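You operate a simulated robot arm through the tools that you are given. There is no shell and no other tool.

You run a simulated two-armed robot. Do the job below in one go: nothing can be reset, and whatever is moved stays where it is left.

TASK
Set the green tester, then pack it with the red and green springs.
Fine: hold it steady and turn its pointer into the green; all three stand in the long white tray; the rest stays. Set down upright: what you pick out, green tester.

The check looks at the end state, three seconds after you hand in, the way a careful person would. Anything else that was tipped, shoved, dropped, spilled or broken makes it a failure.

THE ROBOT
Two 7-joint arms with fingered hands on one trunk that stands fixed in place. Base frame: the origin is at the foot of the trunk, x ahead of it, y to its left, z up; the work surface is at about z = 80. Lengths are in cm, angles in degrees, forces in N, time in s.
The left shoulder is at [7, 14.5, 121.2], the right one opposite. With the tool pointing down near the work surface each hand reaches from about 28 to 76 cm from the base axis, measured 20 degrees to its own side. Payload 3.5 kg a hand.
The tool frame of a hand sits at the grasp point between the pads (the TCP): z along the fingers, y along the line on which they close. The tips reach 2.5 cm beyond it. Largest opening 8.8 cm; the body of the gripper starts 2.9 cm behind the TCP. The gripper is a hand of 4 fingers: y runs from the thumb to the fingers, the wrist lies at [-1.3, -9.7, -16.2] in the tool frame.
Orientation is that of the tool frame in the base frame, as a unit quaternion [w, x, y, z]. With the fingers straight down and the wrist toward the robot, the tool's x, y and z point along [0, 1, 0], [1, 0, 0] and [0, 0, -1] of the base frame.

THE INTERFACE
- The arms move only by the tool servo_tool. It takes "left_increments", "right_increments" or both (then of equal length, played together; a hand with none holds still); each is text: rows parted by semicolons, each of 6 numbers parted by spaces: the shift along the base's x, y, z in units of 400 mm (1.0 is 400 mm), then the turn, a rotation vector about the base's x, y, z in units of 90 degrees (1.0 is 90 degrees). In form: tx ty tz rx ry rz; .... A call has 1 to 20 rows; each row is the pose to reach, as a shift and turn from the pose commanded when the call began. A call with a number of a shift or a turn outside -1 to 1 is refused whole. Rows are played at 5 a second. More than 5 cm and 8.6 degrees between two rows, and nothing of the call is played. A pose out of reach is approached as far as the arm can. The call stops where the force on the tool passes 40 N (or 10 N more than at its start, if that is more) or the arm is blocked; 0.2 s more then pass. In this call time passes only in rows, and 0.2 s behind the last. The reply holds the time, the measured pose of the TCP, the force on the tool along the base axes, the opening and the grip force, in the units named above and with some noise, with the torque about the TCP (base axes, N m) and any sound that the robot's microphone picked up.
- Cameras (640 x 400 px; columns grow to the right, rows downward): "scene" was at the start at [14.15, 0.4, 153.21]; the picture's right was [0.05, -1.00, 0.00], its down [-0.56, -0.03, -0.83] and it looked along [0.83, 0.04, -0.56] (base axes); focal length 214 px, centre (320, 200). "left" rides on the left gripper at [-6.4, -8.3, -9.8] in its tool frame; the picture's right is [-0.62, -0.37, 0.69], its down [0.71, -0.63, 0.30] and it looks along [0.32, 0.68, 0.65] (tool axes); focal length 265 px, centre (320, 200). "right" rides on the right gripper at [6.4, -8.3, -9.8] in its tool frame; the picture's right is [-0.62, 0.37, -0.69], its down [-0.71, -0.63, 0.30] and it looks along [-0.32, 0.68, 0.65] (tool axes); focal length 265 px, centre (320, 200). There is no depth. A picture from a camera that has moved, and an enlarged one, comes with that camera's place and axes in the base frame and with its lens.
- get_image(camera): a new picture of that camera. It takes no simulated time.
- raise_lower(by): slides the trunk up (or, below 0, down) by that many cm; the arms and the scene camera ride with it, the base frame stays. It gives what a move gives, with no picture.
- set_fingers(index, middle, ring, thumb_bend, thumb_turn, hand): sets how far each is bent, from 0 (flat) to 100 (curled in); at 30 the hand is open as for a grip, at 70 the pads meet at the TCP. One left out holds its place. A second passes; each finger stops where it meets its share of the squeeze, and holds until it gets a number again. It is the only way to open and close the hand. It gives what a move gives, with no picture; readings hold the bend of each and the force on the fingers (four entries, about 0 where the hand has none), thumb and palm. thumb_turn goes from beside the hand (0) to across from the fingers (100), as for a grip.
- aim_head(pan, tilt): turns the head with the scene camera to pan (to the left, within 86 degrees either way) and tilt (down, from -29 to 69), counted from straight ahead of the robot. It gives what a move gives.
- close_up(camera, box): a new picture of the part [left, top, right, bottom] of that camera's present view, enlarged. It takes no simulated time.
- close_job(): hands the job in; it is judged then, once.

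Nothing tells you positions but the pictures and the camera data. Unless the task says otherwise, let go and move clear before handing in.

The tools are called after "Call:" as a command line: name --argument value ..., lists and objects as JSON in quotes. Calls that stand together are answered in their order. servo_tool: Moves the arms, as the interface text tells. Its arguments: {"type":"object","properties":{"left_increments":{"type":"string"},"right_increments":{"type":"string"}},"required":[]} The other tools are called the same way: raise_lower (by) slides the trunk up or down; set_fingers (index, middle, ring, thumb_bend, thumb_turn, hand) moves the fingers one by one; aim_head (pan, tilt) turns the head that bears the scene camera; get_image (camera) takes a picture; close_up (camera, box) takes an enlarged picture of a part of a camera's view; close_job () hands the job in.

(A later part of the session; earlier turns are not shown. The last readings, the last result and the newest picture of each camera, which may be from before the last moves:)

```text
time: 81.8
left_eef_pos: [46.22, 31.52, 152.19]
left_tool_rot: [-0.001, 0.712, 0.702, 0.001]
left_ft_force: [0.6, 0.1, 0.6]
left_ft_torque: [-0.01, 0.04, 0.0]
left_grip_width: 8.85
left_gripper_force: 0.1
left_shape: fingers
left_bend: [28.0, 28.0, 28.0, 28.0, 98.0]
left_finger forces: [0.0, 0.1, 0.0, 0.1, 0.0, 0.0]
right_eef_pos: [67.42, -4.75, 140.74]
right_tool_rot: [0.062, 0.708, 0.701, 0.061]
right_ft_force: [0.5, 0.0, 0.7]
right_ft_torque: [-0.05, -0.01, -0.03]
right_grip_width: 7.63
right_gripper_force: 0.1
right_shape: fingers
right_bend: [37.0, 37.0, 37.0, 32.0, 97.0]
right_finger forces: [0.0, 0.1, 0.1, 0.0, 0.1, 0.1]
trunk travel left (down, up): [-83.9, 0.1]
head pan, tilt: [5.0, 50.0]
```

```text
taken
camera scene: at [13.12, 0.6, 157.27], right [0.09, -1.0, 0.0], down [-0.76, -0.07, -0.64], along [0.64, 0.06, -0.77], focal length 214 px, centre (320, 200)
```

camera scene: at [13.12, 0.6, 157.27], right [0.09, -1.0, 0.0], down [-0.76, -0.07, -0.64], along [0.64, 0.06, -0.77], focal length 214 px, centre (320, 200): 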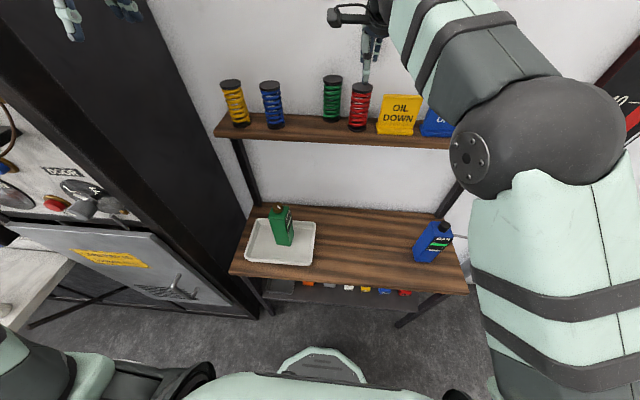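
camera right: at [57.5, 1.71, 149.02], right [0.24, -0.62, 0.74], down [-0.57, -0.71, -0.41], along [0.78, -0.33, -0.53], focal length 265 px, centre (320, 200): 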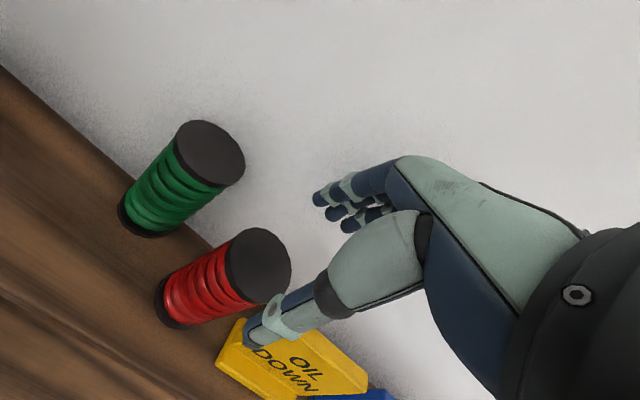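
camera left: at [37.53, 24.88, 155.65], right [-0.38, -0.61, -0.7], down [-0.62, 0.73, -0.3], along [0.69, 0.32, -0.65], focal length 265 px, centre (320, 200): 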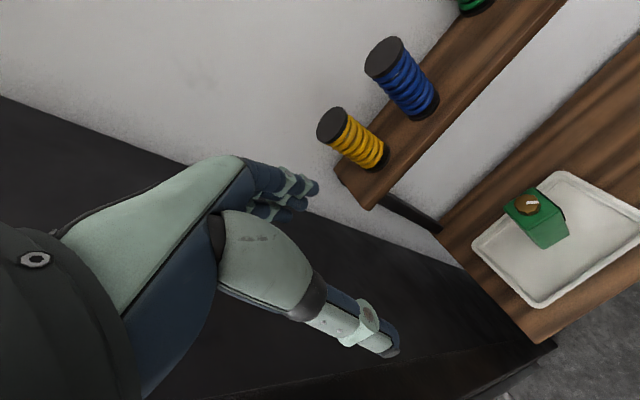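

The hand is centred over the red spring (estimated centre (67.6,-4.7)). I'll descend in two stages.

Call:
servo_tool --right_increments "0.001 0.001 -0.06 0 0 0; 0.003 0.001 -0.12 0 0 0"

Call:
get_image --camera "right"

Call:
close_up --camera "scene" --box '[310, 50, 430, 150]'

```text
time: 82.4
left_eef_pos: [46.01, 31.51, 152.21]
left_tool_rot: [0.0, 0.712, 0.702, 0.002]
left_ft_force: [-0.2, 0.5, -0.1]
left_ft_torque: [-0.01, 0.03, 0.01]
left_grip_width: 8.87
left_gripper_force: 0.0
left_shape: fingers
left_bend: [28.0, 28.0, 28.0, 28.0, 98.0]
left_finger forces: [0.0, 0.1, 0.1, 0.1, 0.0, 0.0]
right_eef_pos: [67.5, -4.7, 136.02]
right_tool_rot: [0.061, 0.707, 0.701, 0.062]
right_ft_force: [-0.2, 0.3, 0.2]
right_ft_torque: [0.0, 0.0, 0.0]
right_grip_width: 7.58
right_gripper_force: 0.0
right_shape: fingers
right_bend: [37.0, 37.0, 37.0, 32.0, 97.0]
right_finger forces: [0.0, 0.1, 0.0, 0.0, 0.0, 0.0]
trunk travel left (down, up): [-83.9, 0.1]
head pan, tilt: [5.0, 50.0]
```

```text
taken
camera right: at [57.59, 1.76, 144.36], right [0.24, -0.62, 0.74], down [-0.57, -0.71, -0.41], along [0.78, -0.33, -0.53], focal length 265 px, centre (320, 200)
```

right: 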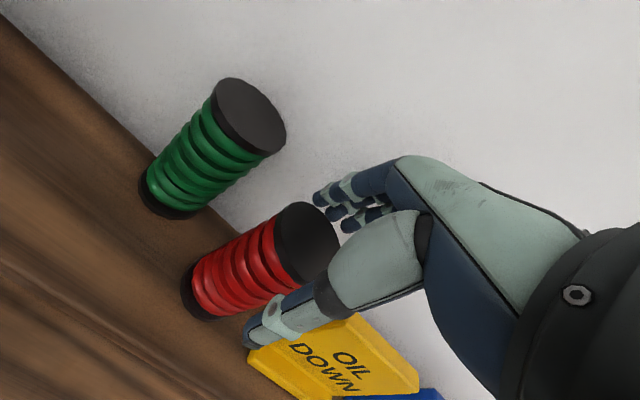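

```text
4.00 times, centred on (370, 100) of scene
camera zoom: at [13.06, 0.6, 157.27], right [0.09, -1.0, 0.0], down [-0.76, -0.07, -0.64], along [0.64, 0.06, -0.77], focal length 858 px, centre (120, 600)
```

zoom: 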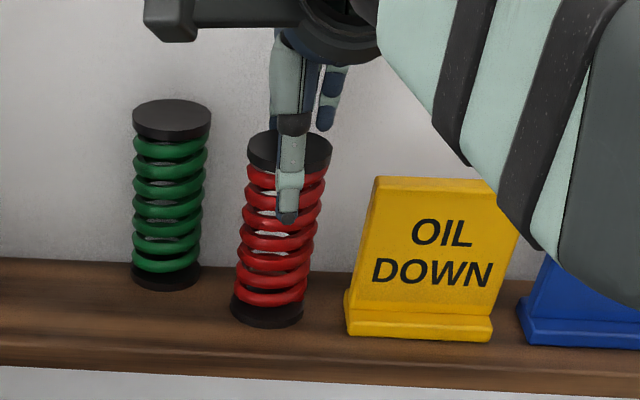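

The thumb lines up with the spring and the fingers are behind it. I'll descend the rest of the way.

Call:
servo_tool --right_increments "0 0.002 -0.06 0 0 0; 0 0.003 -0.118 0 0 0"

Call:
get_image --camera "right"

Call:
close_up --camera "scene" --box '[310, 50, 430, 150]'

```text
time: 83.0
left_eef_pos: [45.91, 31.53, 152.27]
left_tool_rot: [-0.001, 0.712, 0.702, 0.002]
left_ft_force: [-0.4, -0.1, -0.2]
left_ft_torque: [0.03, 0.02, 0.03]
left_grip_width: 8.86
left_gripper_force: 0.1
left_shape: fingers
left_bend: [28.0, 28.0, 28.0, 28.0, 98.0]
left_finger forces: [0.0, 0.0, 0.0, 0.1, 0.1, 0.0]
right_eef_pos: [67.12, -4.65, 131.73]
right_tool_rot: [0.063, 0.707, 0.702, 0.063]
right_ft_force: [1.6, -0.4, 9.8]
right_ft_torque: [0.05, 0.04, -0.05]
right_grip_width: 7.81
right_gripper_force: 5.2
right_shape: fingers
right_bend: [35.0, 37.0, 37.0, 32.0, 98.0]
right_finger forces: [6.7, 0.0, 0.0, 0.1, 3.5, 0.0]
trunk travel left (down, up): [-83.9, 0.1]
head pan, tilt: [5.0, 50.0]
```

```text
taken
camera right: at [57.28, 1.85, 139.89], right [0.23, -0.62, 0.75], down [-0.57, -0.71, -0.41], along [0.79, -0.33, -0.52], focal length 265 px, centre (320, 200)
```

right: 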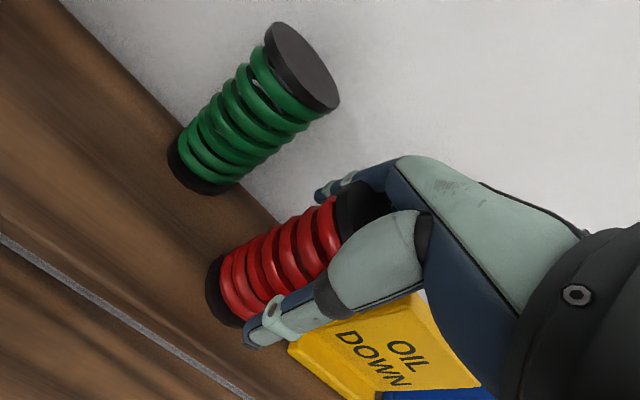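

```text
4.00 times, centred on (370, 100) of scene
camera zoom: at [12.85, 0.64, 157.31], right [0.09, -1.0, 0.0], down [-0.76, -0.07, -0.64], along [0.64, 0.06, -0.77], focal length 858 px, centre (120, 600)
```

zoom: 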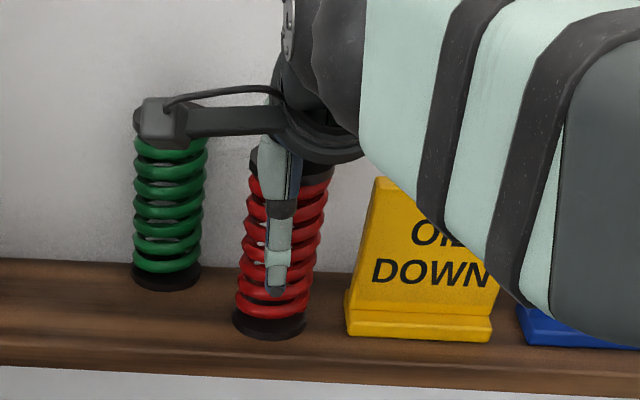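

The hand is slightly too low — the spring's top disc is reaching the finger roots (10 N upward). I'll raise 1.3 cm before closing.

Call:
servo_tool --right_increments "0.003 0 0.02 0 0 0; 0.005 0 0.033 0 0 0"

Call:
set_fingers --hand "right" --thumb_bend 42 --index 42 --middle 44 --ring 44

Call:
get_image --camera "right"

Call:
close_up --camera "scene" --box '[310, 50, 430, 150]'

```text
time: 83.6
left_eef_pos: [45.94, 31.56, 152.15]
left_tool_rot: [0.0, 0.712, 0.702, 0.001]
left_ft_force: [1.0, 1.3, -0.2]
left_ft_torque: [-0.01, 0.0, 0.02]
left_grip_width: 8.85
left_gripper_force: 0.0
left_shape: fingers
left_bend: [28.0, 28.0, 28.0, 28.0, 98.0]
left_finger forces: [0.1, 0.2, 0.0, 0.1, 0.0, 0.0]
right_eef_pos: [67.4, -4.73, 132.71]
right_tool_rot: [0.061, 0.707, 0.702, 0.061]
right_ft_force: [0.2, 0.9, -0.3]
right_ft_torque: [0.0, -0.03, -0.01]
right_grip_width: 7.61
right_gripper_force: 0.4
right_shape: fingers
right_bend: [37.0, 37.0, 37.0, 32.0, 97.0]
right_finger forces: [0.0, 0.0, 0.0, 0.1, 0.4, 0.1]
trunk travel left (down, up): [-83.9, 0.1]
head pan, tilt: [5.0, 50.0]
```

```text
time: 84.6
left_eef_pos: [46.19, 31.46, 152.19]
left_tool_rot: [-0.001, 0.712, 0.702, 0.001]
left_ft_force: [-0.1, 0.0, -0.9]
left_ft_torque: [0.01, -0.05, -0.03]
left_grip_width: 8.86
left_gripper_force: 0.1
left_shape: fingers
left_bend: [28.0, 28.0, 28.0, 28.0, 98.0]
left_finger forces: [0.1, 0.0, 0.1, 0.1, 0.0, 0.1]
right_eef_pos: [67.57, -4.68, 132.7]
right_tool_rot: [0.062, 0.707, 0.701, 0.062]
right_ft_force: [-1.2, 0.2, -0.3]
right_ft_torque: [0.02, 0.01, -0.04]
right_grip_width: 6.2
right_gripper_force: 0.8
right_shape: fingers
right_bend: [42.0, 44.0, 44.0, 40.0, 97.0]
right_finger forces: [0.8, 0.0, 0.1, 0.1, 1.7, 0.0]
trunk travel left (down, up): [-83.9, 0.1]
head pan, tilt: [5.0, 50.0]
```

```text
taken
camera right: at [57.62, 1.88, 141.07], right [0.24, -0.62, 0.74], down [-0.57, -0.71, -0.41], along [0.78, -0.33, -0.53], focal length 265 px, centre (320, 200)
```

right: 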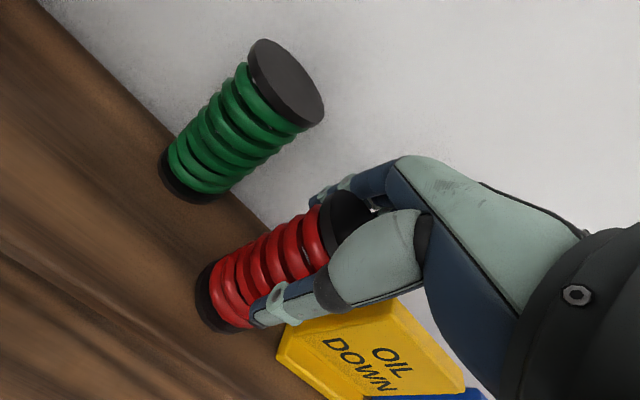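

```text
4.00 times, centred on (370, 100) of scene
camera zoom: at [12.98, 0.59, 157.28], right [0.09, -1.0, 0.0], down [-0.76, -0.07, -0.64], along [0.64, 0.06, -0.77], focal length 858 px, centre (120, 600)
```

zoom: 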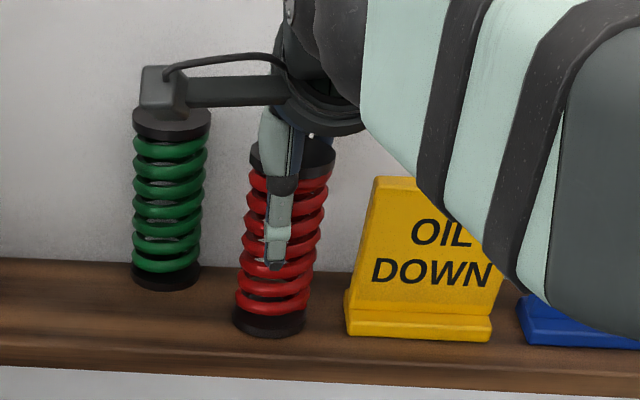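

Light contact on both sides. I'll nudge 0.4 cm right to centre on the spring, then squeeze.

Call:
servo_tool --right_increments "0 -0.01 0 0 0 0"

Call:
set_fingers --hand "right" --thumb_bend 62 --index 60 --middle 60 --ring 60

Call:
get_image --camera "right"

Call:
close_up --camera "scene" --box '[310, 50, 430, 150]'

```text
time: 85.0
left_eef_pos: [46.02, 31.61, 152.11]
left_tool_rot: [0.0, 0.712, 0.702, 0.001]
left_ft_force: [-0.1, -0.3, 0.2]
left_ft_torque: [-0.01, -0.04, -0.01]
left_grip_width: 8.87
left_gripper_force: 0.0
left_shape: fingers
left_bend: [28.0, 28.0, 28.0, 28.0, 98.0]
left_finger forces: [0.0, 0.0, 0.0, 0.1, 0.0, 0.1]
right_eef_pos: [67.67, -5.19, 132.78]
right_tool_rot: [0.062, 0.707, 0.702, 0.063]
right_ft_force: [-1.0, -0.3, 0.1]
right_ft_torque: [-0.02, -0.01, 0.0]
right_grip_width: 6.18
right_gripper_force: 2.1
right_shape: fingers
right_bend: [42.0, 44.0, 44.0, 40.0, 97.0]
right_finger forces: [1.0, 0.1, 0.1, 0.0, 1.6, 0.1]
trunk travel left (down, up): [-83.9, 0.1]
head pan, tilt: [5.0, 50.0]
```

```text
time: 86.0
left_eef_pos: [46.14, 31.6, 152.15]
left_tool_rot: [-0.001, 0.712, 0.702, 0.001]
left_ft_force: [-0.8, 0.3, -0.1]
left_ft_torque: [0.02, -0.04, 0.02]
left_grip_width: 8.86
left_gripper_force: 0.1
left_shape: fingers
left_bend: [28.0, 28.0, 28.0, 28.0, 98.0]
left_finger forces: [0.0, 0.0, 0.2, 0.0, 0.0, 0.0]
right_eef_pos: [67.63, -5.15, 132.68]
right_tool_rot: [0.061, 0.708, 0.701, 0.063]
right_ft_force: [-1.2, 0.7, -0.2]
right_ft_torque: [-0.04, 0.09, -0.02]
right_grip_width: 4.78
right_gripper_force: 18.0
right_shape: fingers
right_bend: [50.0, 56.0, 60.0, 46.0, 97.0]
right_finger forces: [15.4, 2.8, 0.0, 0.0, 18.0, 0.1]
trunk travel left (down, up): [-83.9, 0.1]
head pan, tilt: [5.0, 50.0]
```

```text
taken
camera right: at [57.6, 1.48, 141.03], right [0.24, -0.62, 0.74], down [-0.57, -0.71, -0.41], along [0.78, -0.33, -0.53], focal length 265 px, centre (320, 200)
```

right: 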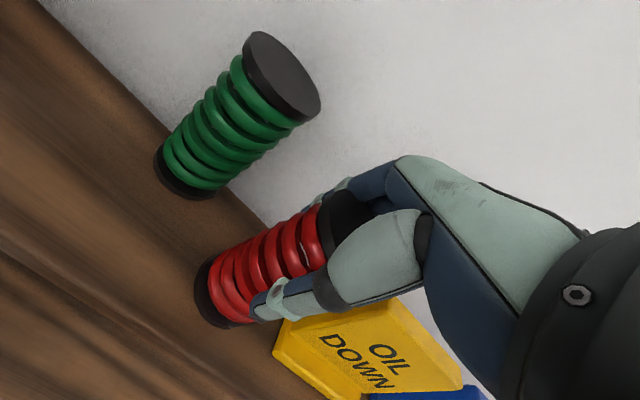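

```text
4.00 times, centred on (370, 100) of scene
camera zoom: at [12.93, 0.6, 157.28], right [0.09, -1.0, 0.0], down [-0.76, -0.07, -0.64], along [0.64, 0.06, -0.77], focal length 858 px, centre (120, 600)
```

zoom: 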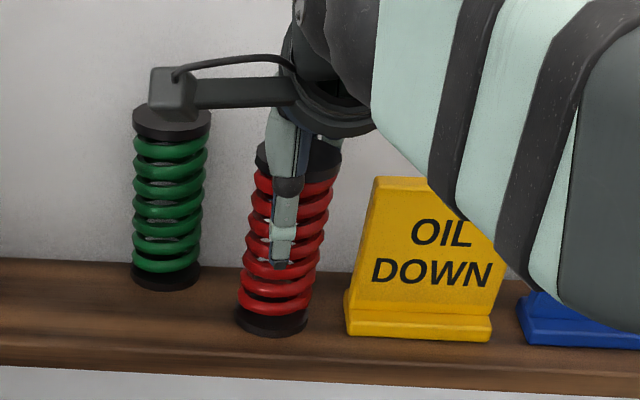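

The spring is pinched at 18 N between thumb and index, with the middle finger helping. I'll test-lift 1.5 cm.

Call:
servo_tool --right_increments "0 0 0.015 0 0 0; 0 0 0.0375 0 0 0"

Call:
close_up --camera "scene" --box '[310, 50, 430, 150]'

Call:
get_image --camera "right"

```text
time: 86.6
left_eef_pos: [46.08, 31.62, 152.18]
left_tool_rot: [-0.001, 0.712, 0.702, 0.002]
left_ft_force: [-1.1, 0.2, 0.1]
left_ft_torque: [0.03, 0.01, 0.01]
left_grip_width: 8.85
left_gripper_force: 0.1
left_shape: fingers
left_bend: [28.0, 28.0, 28.0, 28.0, 98.0]
left_finger forces: [0.0, 0.0, 0.0, 0.0, 0.0, 0.0]
right_eef_pos: [67.66, -5.07, 134.11]
right_tool_rot: [0.062, 0.707, 0.702, 0.063]
right_ft_force: [0.0, 0.0, -4.0]
right_ft_torque: [0.0, -0.02, 0.03]
right_grip_width: 4.73
right_gripper_force: 16.7
right_shape: fingers
right_bend: [50.0, 56.0, 60.0, 47.0, 97.0]
right_finger forces: [15.0, 2.4, 0.1, 0.0, 16.4, 0.0]
trunk travel left (down, up): [-83.9, 0.1]
head pan, tilt: [5.0, 50.0]
```

```text
4.00 times, centred on (370, 100) of scene
camera zoom: at [13.01, 0.6, 157.27], right [0.09, -1.0, 0.0], down [-0.76, -0.07, -0.64], along [0.64, 0.06, -0.77], focal length 858 px, centre (120, 600)
```

zoom: 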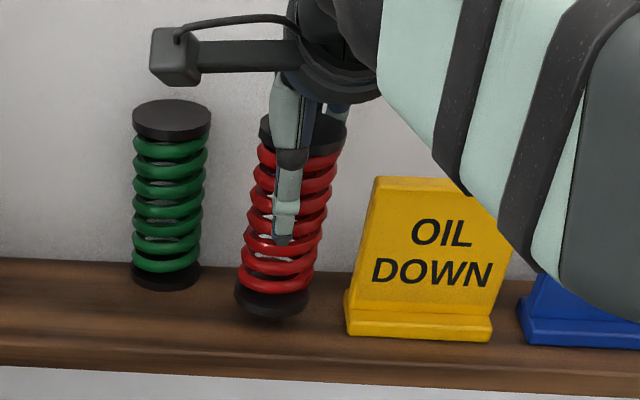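

```text
taken
camera right: at [57.76, 1.47, 142.51], right [0.24, -0.62, 0.74], down [-0.57, -0.71, -0.41], along [0.78, -0.33, -0.53], focal length 265 px, centre (320, 200)
```

right: 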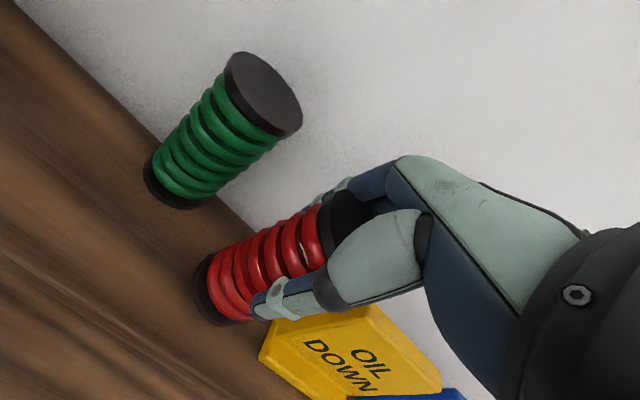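

The red spring lifts cleanly (4 N) with only a ~2° lean. I'll firm up the grip, then lift it up over everything and back out in front of the shelf.

Call:
set_fingers --hand "right" --thumb_bend 68 --index 66 --middle 70

Call:
servo_tool --right_increments "0 0 0.05 0 0 0; 0 0 0.11 0 0 0; -0.02 0 0.18 0 0 0; -0.08 0 0.26 0 0 0; -0.16 0 0.31 0 0 0; -0.26 0 0.33 0 0 0"

Call:
get_image --camera "scene"

Call:
get_image --camera "right"

```text
time: 87.6
left_eef_pos: [46.19, 31.55, 152.16]
left_tool_rot: [-0.001, 0.712, 0.702, 0.002]
left_ft_force: [0.2, 0.1, 0.4]
left_ft_torque: [-0.02, -0.01, -0.02]
left_grip_width: 8.88
left_gripper_force: 0.1
left_shape: fingers
left_bend: [28.0, 28.0, 28.0, 28.0, 98.0]
left_finger forces: [0.1, 0.0, 0.0, 0.0, 0.0, 0.0]
right_eef_pos: [67.64, -5.05, 134.15]
right_tool_rot: [0.062, 0.707, 0.701, 0.062]
right_ft_force: [0.0, 0.0, -2.8]
right_ft_torque: [-0.02, 0.03, -0.02]
right_grip_width: 4.47
right_gripper_force: 19.6
right_shape: fingers
right_bend: [55.0, 61.0, 60.0, 45.0, 96.0]
right_finger forces: [13.8, 6.1, 0.0, 0.0, 20.0, 0.0]
trunk travel left (down, up): [-83.9, 0.1]
head pan, tilt: [5.0, 50.0]
```

```text
time: 89.0
left_eef_pos: [45.8, 31.55, 152.21]
left_tool_rot: [0.0, 0.712, 0.702, 0.003]
left_ft_force: [-0.1, -0.7, -0.7]
left_ft_torque: [-0.02, 0.01, -0.02]
left_grip_width: 8.86
left_gripper_force: 0.0
left_shape: fingers
left_bend: [28.0, 28.0, 28.0, 28.0, 98.0]
left_finger forces: [0.0, 0.0, 0.1, 0.0, 0.0, 0.0]
right_eef_pos: [57.14, -5.02, 147.53]
right_tool_rot: [0.062, 0.707, 0.701, 0.062]
right_ft_force: [-0.7, -0.9, -3.1]
right_ft_torque: [0.0, -0.04, 0.01]
right_grip_width: 4.47
right_gripper_force: 19.5
right_shape: fingers
right_bend: [56.0, 61.0, 60.0, 45.0, 96.0]
right_finger forces: [13.5, 6.3, 0.1, 0.1, 19.7, 0.0]
trunk travel left (down, up): [-83.9, 0.1]
head pan, tilt: [5.0, 50.0]
```

```text
taken
camera scene: at [12.68, 0.58, 157.3], right [0.09, -1.0, 0.0], down [-0.76, -0.07, -0.64], along [0.64, 0.06, -0.76], focal length 214 px, centre (320, 200)
```

scene: 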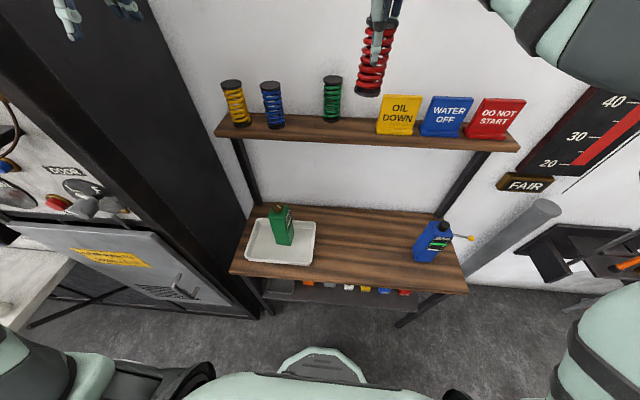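

```text
taken
camera right: at [47.16, 1.49, 155.85], right [0.24, -0.62, 0.75], down [-0.57, -0.71, -0.41], along [0.79, -0.33, -0.52], focal length 265 px, centre (320, 200)
```

right: 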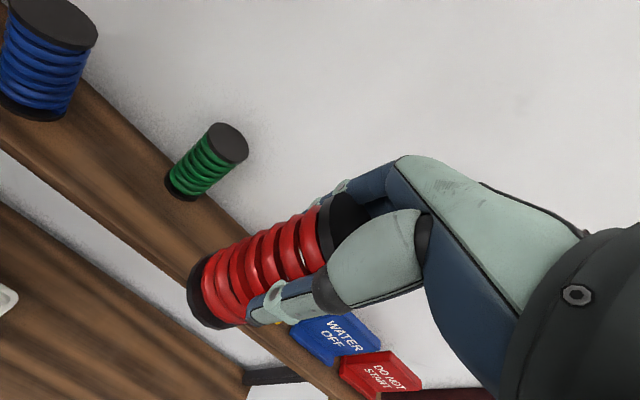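

The red spring is up and clear. I'll check its uprightness in the hand before descending to the tray.

Call:
close_up --camera "scene" --box '[330, 0, 430, 110]'

Call:
servo_tool --right_increments "-0.09 0.02 0 0 0 0; -0.1 0.05 -0.09 0 0 0; -0.1 0.09 -0.19 0 0 0; -0.1 0.13 -0.29 0 0 0; -0.1 0.17 -0.39 0 0 0; -0.1 0.21 -0.49 0 0 0; -0.1 0.25 -0.59 0 0 0; -0.08 0.29 -0.69 0 0 0; -0.06 0.33 -0.79 0 0 0"

Call:
get_image --camera "scene"

Call:
get_image --camera "right"

```text
3.64 times, centred on (380, 55) of scene
camera zoom: at [12.68, 0.58, 157.3], right [0.09, -1.0, 0.0], down [-0.76, -0.07, -0.64], along [0.64, 0.06, -0.76], focal length 780 px, centre (102, 727)
```

zoom: 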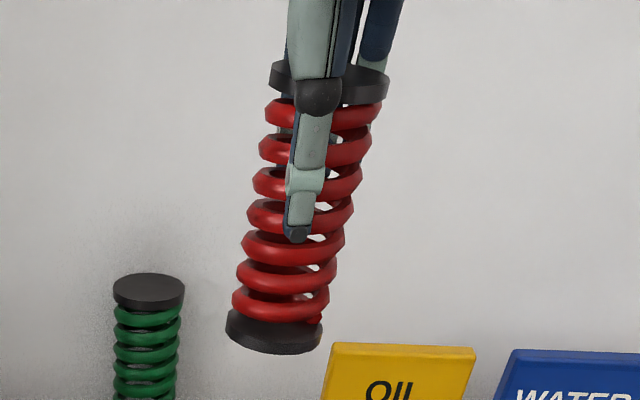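

```text
time: 91.2
left_eef_pos: [46.18, 31.68, 152.11]
left_tool_rot: [-0.001, 0.711, 0.703, 0.002]
left_ft_force: [0.2, 0.5, 0.0]
left_ft_torque: [0.0, 0.01, 0.01]
left_grip_width: 8.87
left_gripper_force: 0.0
left_shape: fingers
left_bend: [28.0, 28.0, 28.0, 28.0, 98.0]
left_finger forces: [0.0, 0.0, 0.0, 0.0, 0.0, 0.0]
right_eef_pos: [56.56, 6.33, 118.7]
right_tool_rot: [0.038, 0.729, 0.677, 0.093]
right_ft_force: [0.0, -0.4, -2.2]
right_ft_torque: [-0.06, -0.01, 0.04]
right_grip_width: 4.42
right_gripper_force: 18.4
right_shape: fingers
right_bend: [56.0, 62.0, 60.0, 46.0, 96.0]
right_finger forces: [12.7, 6.3, 0.0, 0.1, 18.6, 0.0]
trunk travel left (down, up): [-83.9, 0.1]
head pan, tilt: [5.0, 50.0]
stopped in row 9 (right hand): the arm was blocked; the commanded pose is now the measured one
```

```text
taken
camera scene: at [13.12, 0.7, 157.26], right [0.09, -1.0, 0.0], down [-0.76, -0.07, -0.64], along [0.64, 0.06, -0.77], focal length 214 px, centre (320, 200)
```

scene: 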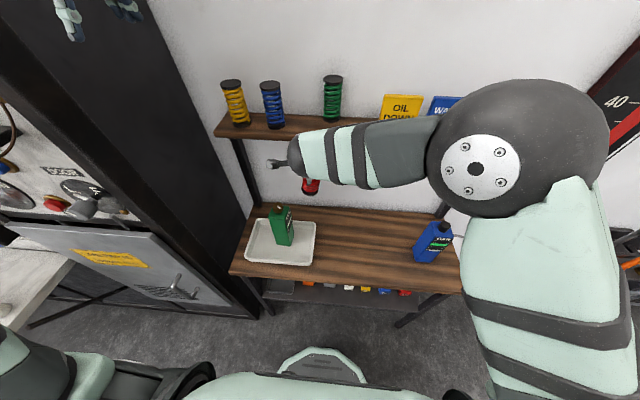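

```text
taken
camera right: at [46.99, 12.84, 127.41], right [0.19, -0.7, 0.69], down [-0.61, -0.64, -0.47], along [0.77, -0.33, -0.55], focal length 265 px, centre (320, 200)
```

right: 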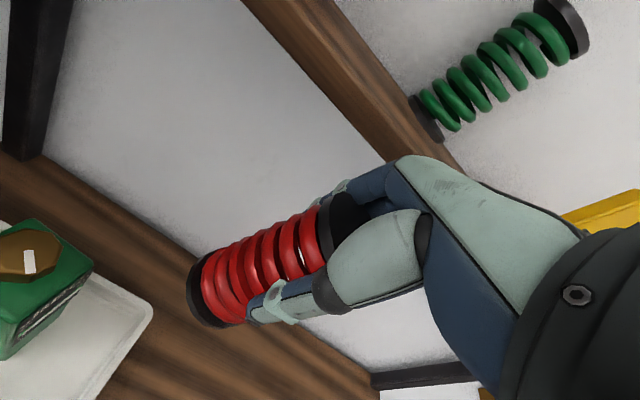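

Crossing the midline with this wrist orientation hits the right arm's limit (as it did on the left), so the wrist has to come from the right side. I'll go back to the right, restore the tilt, then yaw the hand counter-clockwise before approaching the tray.

Call:
servo_tool --right_increments "-0.03 -0.094 -0.02 -0.018 0.002 0.013; -0.06 -0.188 -0.045 -0.035 0.005 0.025; -0.09 -0.2825 -0.0675 -0.053 0.007 0.038"

Call:
get_image --camera "scene"

```text
time: 92.0
left_eef_pos: [46.04, 31.37, 152.25]
left_tool_rot: [-0.001, 0.712, 0.702, 0.003]
left_ft_force: [-0.2, -0.2, -0.6]
left_ft_torque: [0.03, -0.03, 0.01]
left_grip_width: 8.86
left_gripper_force: 0.0
left_shape: fingers
left_bend: [28.0, 28.0, 28.0, 28.0, 98.0]
left_finger forces: [0.1, 0.0, 0.1, 0.1, 0.0, 0.0]
right_eef_pos: [52.68, -5.14, 115.89]
right_tool_rot: [0.064, 0.706, 0.703, 0.061]
right_ft_force: [0.1, 0.5, -2.4]
right_ft_torque: [0.02, -0.03, 0.01]
right_grip_width: 4.35
right_gripper_force: 18.3
right_shape: fingers
right_bend: [56.0, 62.0, 60.0, 46.0, 96.0]
right_finger forces: [12.5, 6.0, 0.1, 0.0, 18.3, 0.1]
trunk travel left (down, up): [-83.9, 0.1]
head pan, tilt: [5.0, 50.0]
```

```text
taken
camera scene: at [12.91, 0.45, 157.29], right [0.09, -1.0, 0.0], down [-0.76, -0.07, -0.64], along [0.64, 0.06, -0.77], focal length 214 px, centre (320, 200)
```

scene: 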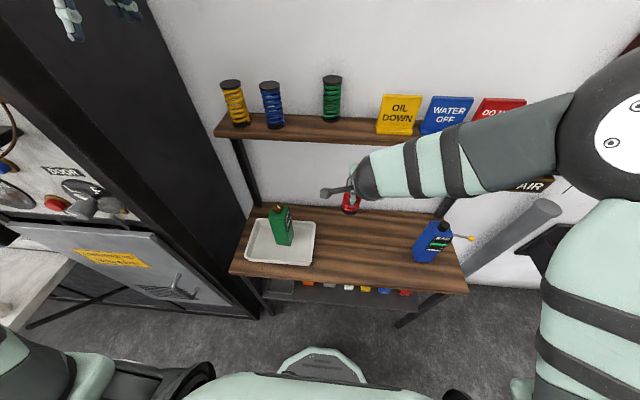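

Clean there. Now the yaw of 80° counter-clockwise in place.

Call:
servo_tool --right_increments "0 -0.005 0 0 0 0.089; 0 -0.01 0 0 0 0.178; 0 -0.015 0 0 0 0.267; 0 -0.02 0 0 0 0.356; -0.01 -0.02 0 0 0 0.444; -0.01 -0.02 0 0 0 0.533; -0.02 -0.02 0 0 0 0.622; -0.02 -0.02 0 0 0 0.711; -0.03 -0.02 0 0 0 0.8; -0.03 -0.02 0 0 0 0.889"

Call:
get_image --camera "scene"

Call:
get_image --camera "right"

```text
time: 94.2
left_eef_pos: [46.25, 31.51, 152.09]
left_tool_rot: [-0.001, 0.712, 0.702, 0.002]
left_ft_force: [-0.9, -0.7, 0.2]
left_ft_torque: [0.0, 0.0, -0.01]
left_grip_width: 8.82
left_gripper_force: 0.1
left_shape: fingers
left_bend: [28.0, 28.0, 28.0, 28.0, 98.0]
left_finger forces: [0.1, 0.1, 0.0, 0.0, 0.0, 0.1]
right_eef_pos: [51.64, -5.69, 115.79]
right_tool_rot: [0.008, 0.088, 0.992, 0.087]
right_ft_force: [-0.4, -0.4, -2.6]
right_ft_torque: [0.01, -0.02, -0.03]
right_grip_width: 4.39
right_gripper_force: 17.7
right_shape: fingers
right_bend: [56.0, 62.0, 60.0, 46.0, 96.0]
right_finger forces: [11.9, 6.3, 0.0, 0.0, 17.6, 0.0]
trunk travel left (down, up): [-83.9, 0.1]
head pan, tilt: [5.0, 50.0]
```

```text
taken
camera scene: at [13.14, 0.58, 157.26], right [0.09, -1.0, 0.0], down [-0.76, -0.07, -0.64], along [0.64, 0.06, -0.77], focal length 214 px, centre (320, 200)
```

scene: 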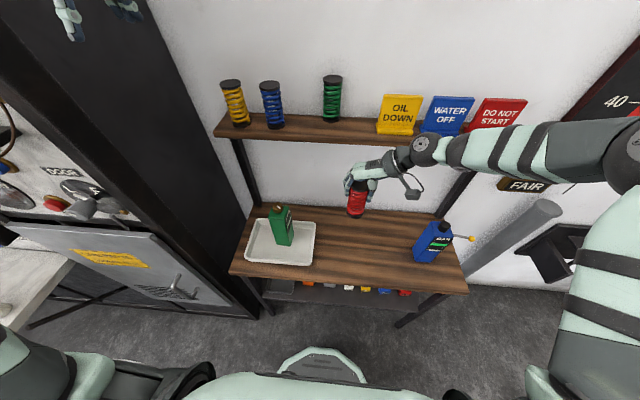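

```text
taken
camera right: at [43.54, -14.23, 124.15], right [0.65, 0.13, 0.75], down [0.6, -0.68, -0.41], along [0.46, 0.72, -0.52], focal length 265 px, centre (320, 200)
```

right: 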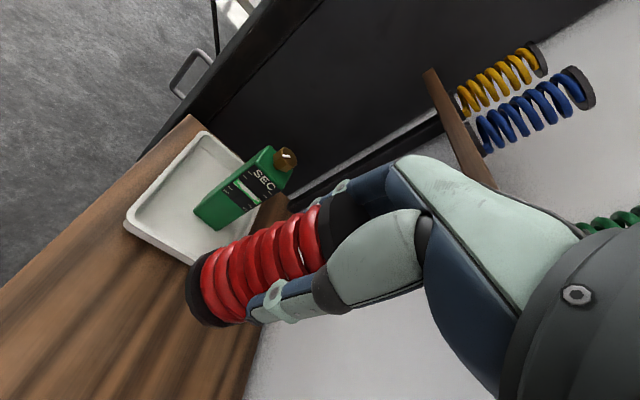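

The yaw worked cleanly and the right camera shows tester and tray well. I'll move over the tray's front-right corner, at about (49.3, 10.4), still high.

Call:
servo_tool --right_increments "-0.01 0.065 -0.05 0 0 0; -0.02 0.13 -0.11 0 0 0; -0.03 0.2 -0.18 0 0 0; -0.04 0.27 -0.25 0 0 0; -0.05 0.34 -0.32 0 0 0; -0.058 0.4025 -0.395 0 0 0"

Call:
get_image --camera "scene"

Call:
close_up --camera "scene" --box '[230, 160, 340, 270]'

Call:
get_image --camera "right"

```text
time: 95.6
left_eef_pos: [46.13, 31.8, 152.15]
left_tool_rot: [-0.001, 0.712, 0.702, 0.001]
left_ft_force: [0.4, -0.1, 0.4]
left_ft_torque: [0.01, 0.0, 0.0]
left_grip_width: 8.87
left_gripper_force: 0.1
left_shape: fingers
left_bend: [28.0, 28.0, 28.0, 28.0, 98.0]
left_finger forces: [0.0, 0.0, 0.0, 0.0, 0.1, 0.0]
right_eef_pos: [49.32, 10.52, 100.16]
right_tool_rot: [0.008, 0.09, 0.992, 0.086]
right_ft_force: [0.5, -0.7, -2.6]
right_ft_torque: [0.01, -0.02, -0.01]
right_grip_width: 4.35
right_gripper_force: 17.2
right_shape: fingers
right_bend: [56.0, 62.0, 60.0, 46.0, 96.0]
right_finger forces: [11.2, 6.1, 0.0, 0.0, 16.8, 0.0]
trunk travel left (down, up): [-83.9, 0.1]
head pan, tilt: [5.0, 50.0]
```

```text
taken
camera scene: at [13.11, 0.75, 157.27], right [0.09, -1.0, 0.0], down [-0.76, -0.07, -0.64], along [0.64, 0.05, -0.77], focal length 214 px, centre (320, 200)
```

scene: 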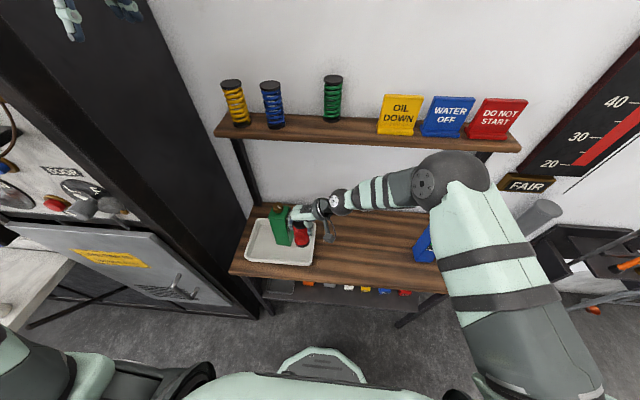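

```text
3.64 times, centred on (285, 215) of scene
camera zoom: at [13.11, 0.75, 157.27], right [0.09, -1.0, 0.0], down [-0.76, -0.07, -0.64], along [0.64, 0.05, -0.77], focal length 780 px, centre (447, 146)
```

zoom: 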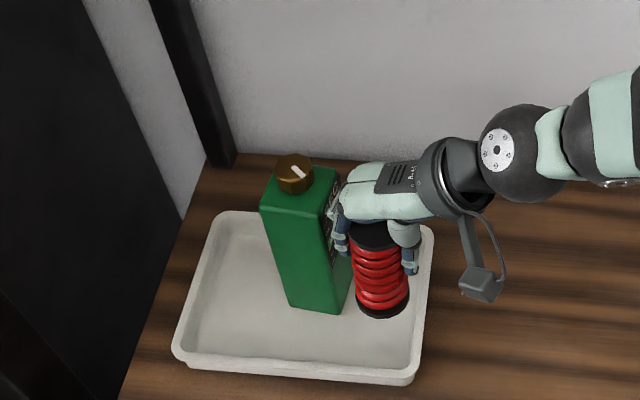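

```text
taken
camera right: at [41.2, 2.03, 108.41], right [0.65, 0.13, 0.75], down [0.6, -0.69, -0.41], along [0.46, 0.72, -0.52], focal length 265 px, centre (320, 200)
```

right: 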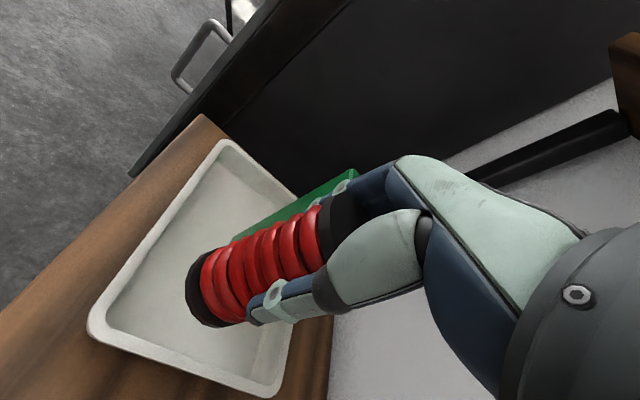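

The spring hangs about 1.1 cm nearer to me than the tool point, so I'll shift the hand to (51, 10.8) and add 12° of yaw to give the fingers more room from the tester. Then I'll lower partway.

Call:
servo_tool --right_increments "0.02 0.004 0 0 0 0.067; 0.042 0.008 0 0 0 0.133; 0.042 0.008 -0.07 0 0 0.133; 0.042 0.008 -0.15 0 0 0.133; 0.042 0.008 -0.22 0 0 0.133"

Call:
close_up --camera "scene" --box '[230, 160, 340, 270]'

Call:
get_image --camera "right"

```text
time: 96.8
left_eef_pos: [46.19, 31.46, 152.16]
left_tool_rot: [-0.002, 0.712, 0.702, 0.0]
left_ft_force: [-0.9, 0.4, 0.0]
left_ft_torque: [0.02, 0.0, -0.01]
left_grip_width: 8.85
left_gripper_force: 0.0
left_shape: fingers
left_bend: [28.0, 28.0, 28.0, 28.0, 98.0]
left_finger forces: [0.0, 0.1, 0.1, 0.0, 0.1, 0.0]
right_eef_pos: [51.05, 10.87, 91.39]
right_tool_rot: [-0.002, -0.017, 0.996, 0.088]
right_ft_force: [0.7, 1.1, -2.8]
right_ft_torque: [0.02, 0.03, 0.01]
right_grip_width: 4.36
right_gripper_force: 16.3
right_shape: fingers
right_bend: [56.0, 62.0, 60.0, 46.0, 96.0]
right_finger forces: [10.9, 6.2, 0.0, 0.0, 16.5, 0.0]
trunk travel left (down, up): [-83.9, 0.1]
head pan, tilt: [5.0, 50.0]
```

```text
3.64 times, centred on (285, 215) of scene
camera zoom: at [13.14, 0.61, 157.27], right [0.09, -1.0, 0.0], down [-0.76, -0.07, -0.64], along [0.64, 0.06, -0.77], focal length 780 px, centre (447, 146)
```

zoom: 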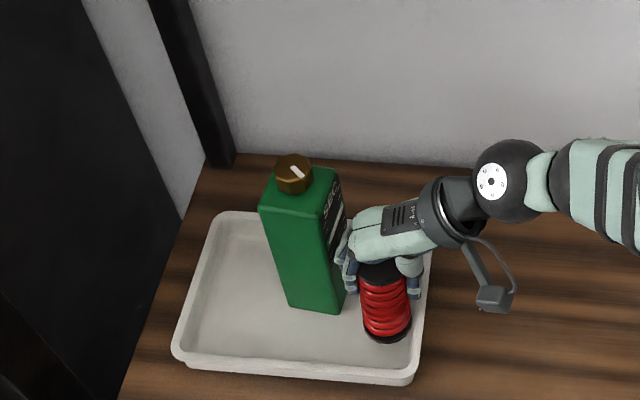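

```text
taken
camera right: at [44.83, 0.83, 99.55], right [0.61, 0.26, 0.75], down [0.73, -0.54, -0.41], along [0.3, 0.8, -0.52], focal length 265 px, centre (320, 200)
```

right: 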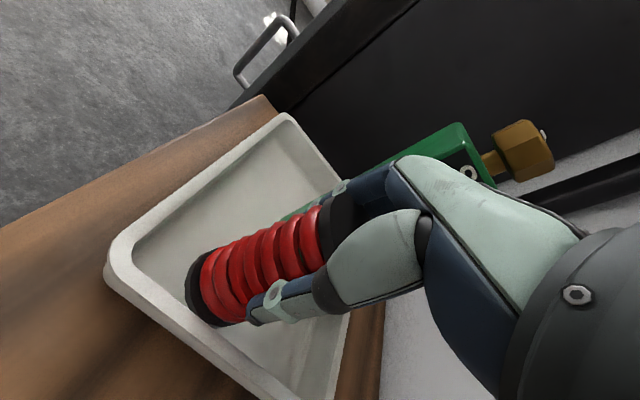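

The spring leans slightly away (about 3°) and is close to the right wall. I'll correct the lean, shift 0.4 cm left, and creep down.

Call:
servo_tool --right_increments "0 0.01 0 0 -0.039 0; 0 0.01 -0.012 0 -0.039 0; 0 0.01 -0.024 0 -0.039 0"

Call:
close_up --camera "scene" --box '[250, 180, 330, 260]'

```text
time: 97.6
left_eef_pos: [46.2, 31.57, 152.07]
left_tool_rot: [-0.001, 0.712, 0.702, 0.001]
left_ft_force: [-0.1, -0.2, -0.8]
left_ft_torque: [-0.03, 0.0, 0.02]
left_grip_width: 8.85
left_gripper_force: 0.2
left_shape: fingers
left_bend: [28.0, 28.0, 28.0, 28.0, 98.0]
left_finger forces: [0.1, 0.0, 0.1, 0.0, 0.0, 0.1]
right_eef_pos: [50.91, 11.24, 90.44]
right_tool_rot: [0.029, -0.018, 0.996, 0.087]
right_ft_force: [-0.9, 0.5, -2.2]
right_ft_torque: [0.05, 0.03, 0.01]
right_grip_width: 4.38
right_gripper_force: 16.9
right_shape: fingers
right_bend: [57.0, 62.0, 60.0, 46.0, 96.0]
right_finger forces: [10.8, 6.0, 0.0, 0.0, 16.4, 0.0]
trunk travel left (down, up): [-83.9, 0.1]
head pan, tilt: [5.0, 50.0]
```

```text
5.00 times, centred on (290, 220) of scene
camera zoom: at [13.07, 0.57, 157.27], right [0.09, -1.0, 0.0], down [-0.76, -0.07, -0.64], along [0.64, 0.06, -0.77], focal length 1072 px, centre (470, 100)
```

zoom: 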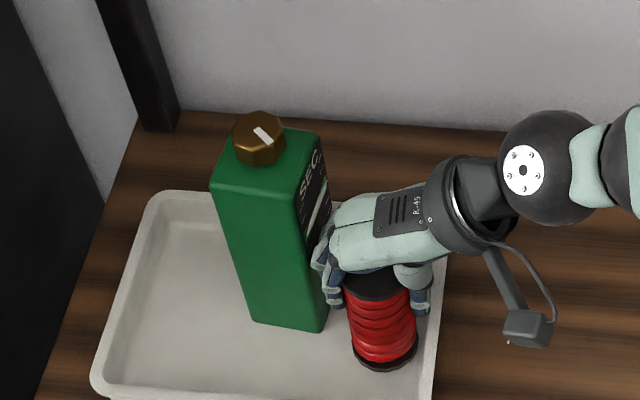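

Good. I'll continue creeping down until contact.

Call:
servo_tool --right_increments "0 0 -0.01 0 0 0; 0 0 -0.02 0 0 0"

```text
time: 98.2
left_eef_pos: [46.16, 31.43, 152.0]
left_tool_rot: [-0.002, 0.711, 0.703, 0.001]
left_ft_force: [-0.3, 0.0, 0.0]
left_ft_torque: [-0.02, 0.05, -0.03]
left_grip_width: 8.88
left_gripper_force: 0.0
left_shape: fingers
left_bend: [28.0, 28.0, 28.0, 28.0, 98.0]
left_finger forces: [0.1, 0.0, 0.0, 0.1, 0.1, 0.0]
right_eef_pos: [51.1, 11.12, 89.69]
right_tool_rot: [0.029, -0.018, 0.996, 0.087]
right_ft_force: [-0.5, -0.1, -2.6]
right_ft_torque: [0.04, 0.03, 0.01]
right_grip_width: 4.38
right_gripper_force: 16.4
right_shape: fingers
right_bend: [57.0, 62.0, 60.0, 46.0, 96.0]
right_finger forces: [10.8, 6.1, 0.1, 0.1, 16.4, 0.0]
trunk travel left (down, up): [-83.9, 0.1]
head pan, tilt: [5.0, 50.0]
```

No contact yet; continuing in small steps.

Call:
servo_tool --right_increments "0 0 -0.008 0 0 0; 0 0 -0.015 0 0 0"

Call:
close_up --camera "scene" --box '[250, 180, 330, 260]'

```text
time: 98.8
left_eef_pos: [45.83, 31.42, 152.24]
left_tool_rot: [-0.001, 0.712, 0.702, 0.003]
left_ft_force: [-0.3, 0.5, 0.0]
left_ft_torque: [0.0, -0.02, -0.01]
left_grip_width: 8.84
left_gripper_force: 0.1
left_shape: fingers
left_bend: [28.0, 28.0, 28.0, 28.0, 98.0]
left_finger forces: [0.1, 0.0, 0.0, 0.0, 0.0, 0.0]
right_eef_pos: [50.83, 11.21, 89.12]
right_tool_rot: [0.032, -0.018, 0.995, 0.089]
right_ft_force: [-0.6, -0.1, 5.0]
right_ft_torque: [0.04, -0.09, -0.01]
right_grip_width: 4.36
right_gripper_force: 18.2
right_shape: fingers
right_bend: [57.0, 62.0, 60.0, 46.0, 96.0]
right_finger forces: [11.2, 7.2, 0.0, 0.0, 18.2, 0.0]
trunk travel left (down, up): [-83.9, 0.1]
head pan, tilt: [5.0, 50.0]
```

```text
5.00 times, centred on (290, 220) of scene
camera zoom: at [12.74, 0.49, 157.32], right [0.09, -1.0, 0.0], down [-0.76, -0.07, -0.64], along [0.64, 0.06, -0.77], focal length 1072 px, centre (470, 100)
```

zoom: 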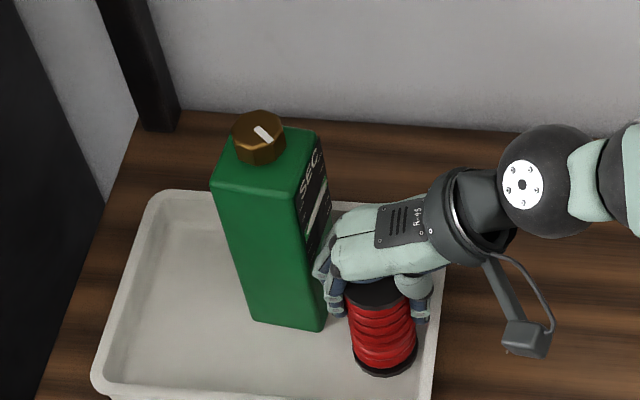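

Touched down (5 N up). I'll release gently in two steps, keeping the fingers on the tester's side only moderately open.

Call:
set_fingers --hand "right" --thumb_bend 43 --index 53 --middle 57 --ring 54

Call:
set_fingers --hand "right" --thumb_bend 34 --index 46 --middle 47 --ring 48

Call:
close_up --camera "scene" --box '[250, 180, 330, 260]'

Call:
get_image --camera "right"

```text
time: 99.8
left_eef_pos: [45.92, 31.4, 152.24]
left_tool_rot: [-0.001, 0.711, 0.703, 0.002]
left_ft_force: [-0.4, 0.0, -0.4]
left_ft_torque: [0.01, -0.02, 0.0]
left_grip_width: 8.86
left_gripper_force: 0.1
left_shape: fingers
left_bend: [28.0, 28.0, 28.0, 28.0, 98.0]
left_finger forces: [0.1, 0.1, 0.1, 0.0, 0.1, 0.0]
right_eef_pos: [50.8, 11.3, 89.09]
right_tool_rot: [0.031, -0.018, 0.996, 0.088]
right_ft_force: [-0.3, -1.8, 7.7]
right_ft_torque: [-0.05, 0.0, 0.0]
right_grip_width: 5.12
right_gripper_force: 4.3
right_shape: fingers
right_bend: [52.0, 56.0, 54.0, 41.0, 97.0]
right_finger forces: [3.9, 0.4, 0.1, 0.0, 4.4, 0.0]
trunk travel left (down, up): [-83.9, 0.1]
head pan, tilt: [5.0, 50.0]
```

```text
time: 100.8
left_eef_pos: [46.02, 31.45, 152.19]
left_tool_rot: [-0.001, 0.712, 0.702, 0.002]
left_ft_force: [-0.6, 0.3, -0.3]
left_ft_torque: [-0.02, -0.03, 0.0]
left_grip_width: 8.87
left_gripper_force: 0.0
left_shape: fingers
left_bend: [28.0, 28.0, 28.0, 28.0, 98.0]
left_finger forces: [0.0, 0.1, 0.0, 0.1, 0.0, 0.1]
right_eef_pos: [50.99, 11.23, 88.93]
right_tool_rot: [0.03, -0.018, 0.996, 0.087]
right_ft_force: [-1.1, -1.3, -0.8]
right_ft_torque: [0.04, -0.03, 0.03]
right_grip_width: 6.36
right_gripper_force: 1.1
right_shape: fingers
right_bend: [46.0, 48.0, 48.0, 34.0, 97.0]
right_finger forces: [0.5, 1.9, 0.1, 0.0, 0.6, 0.0]
trunk travel left (down, up): [-83.9, 0.1]
head pan, tilt: [5.0, 50.0]
```

```text
5.00 times, centred on (290, 220) of scene
camera zoom: at [12.96, 0.55, 157.28], right [0.09, -1.0, 0.0], down [-0.76, -0.07, -0.64], along [0.64, 0.06, -0.77], focal length 1072 px, centre (470, 100)
```

zoom: 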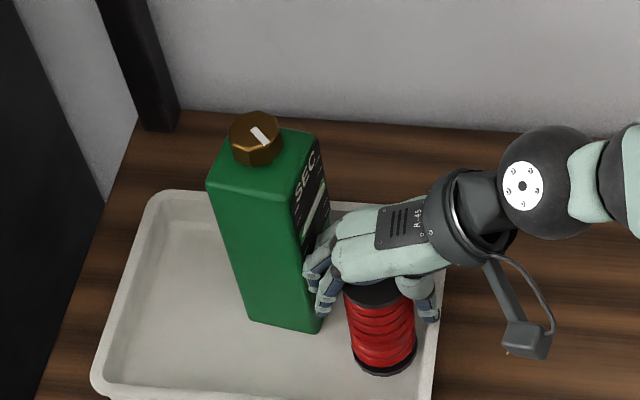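

```text
taken
camera right: at [44.27, 1.13, 96.82], right [0.56, 0.26, 0.78], down [0.76, -0.54, -0.36], along [0.33, 0.8, -0.5], focal length 265 px, centre (320, 200)
```

right: 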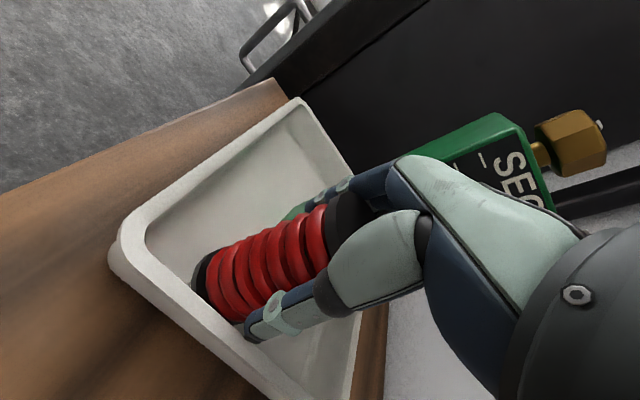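

The middle finger lightly touches the tester (1.9 N), so I'll curl it back a little and open the thumb side instead.

Call:
set_fingers --hand "right" --thumb_bend 28 --index 48 --middle 52 --ring 53

Call:
close_up --camera "scene" --box '[250, 180, 330, 260]'

```text
time: 101.8
left_eef_pos: [46.16, 31.48, 152.27]
left_tool_rot: [-0.001, 0.712, 0.702, 0.002]
left_ft_force: [-0.7, 0.6, 0.1]
left_ft_torque: [0.02, -0.04, 0.01]
left_grip_width: 8.86
left_gripper_force: 0.0
left_shape: fingers
left_bend: [28.0, 28.0, 28.0, 28.0, 98.0]
left_finger forces: [0.1, 0.0, 0.0, 0.0, 0.0, 0.1]
right_eef_pos: [50.99, 11.3, 89.03]
right_tool_rot: [0.031, -0.018, 0.996, 0.087]
right_ft_force: [-0.7, -1.0, -0.6]
right_ft_torque: [0.0, 0.02, 0.01]
right_grip_width: 6.72
right_gripper_force: 0.4
right_shape: fingers
right_bend: [48.0, 52.0, 53.0, 28.0, 97.0]
right_finger forces: [0.3, 0.0, 0.1, 0.1, 0.4, 0.0]
trunk travel left (down, up): [-83.9, 0.1]
head pan, tilt: [5.0, 50.0]
```

```text
5.00 times, centred on (290, 220) of scene
camera zoom: at [12.97, 0.6, 157.28], right [0.09, -1.0, 0.0], down [-0.76, -0.07, -0.64], along [0.64, 0.06, -0.77], focal length 1072 px, centre (470, 100)
```

zoom: 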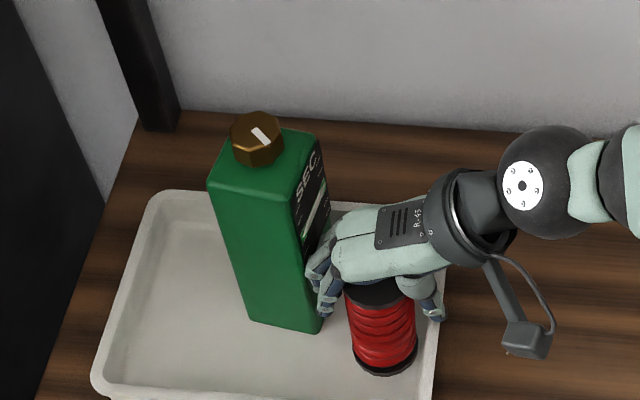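

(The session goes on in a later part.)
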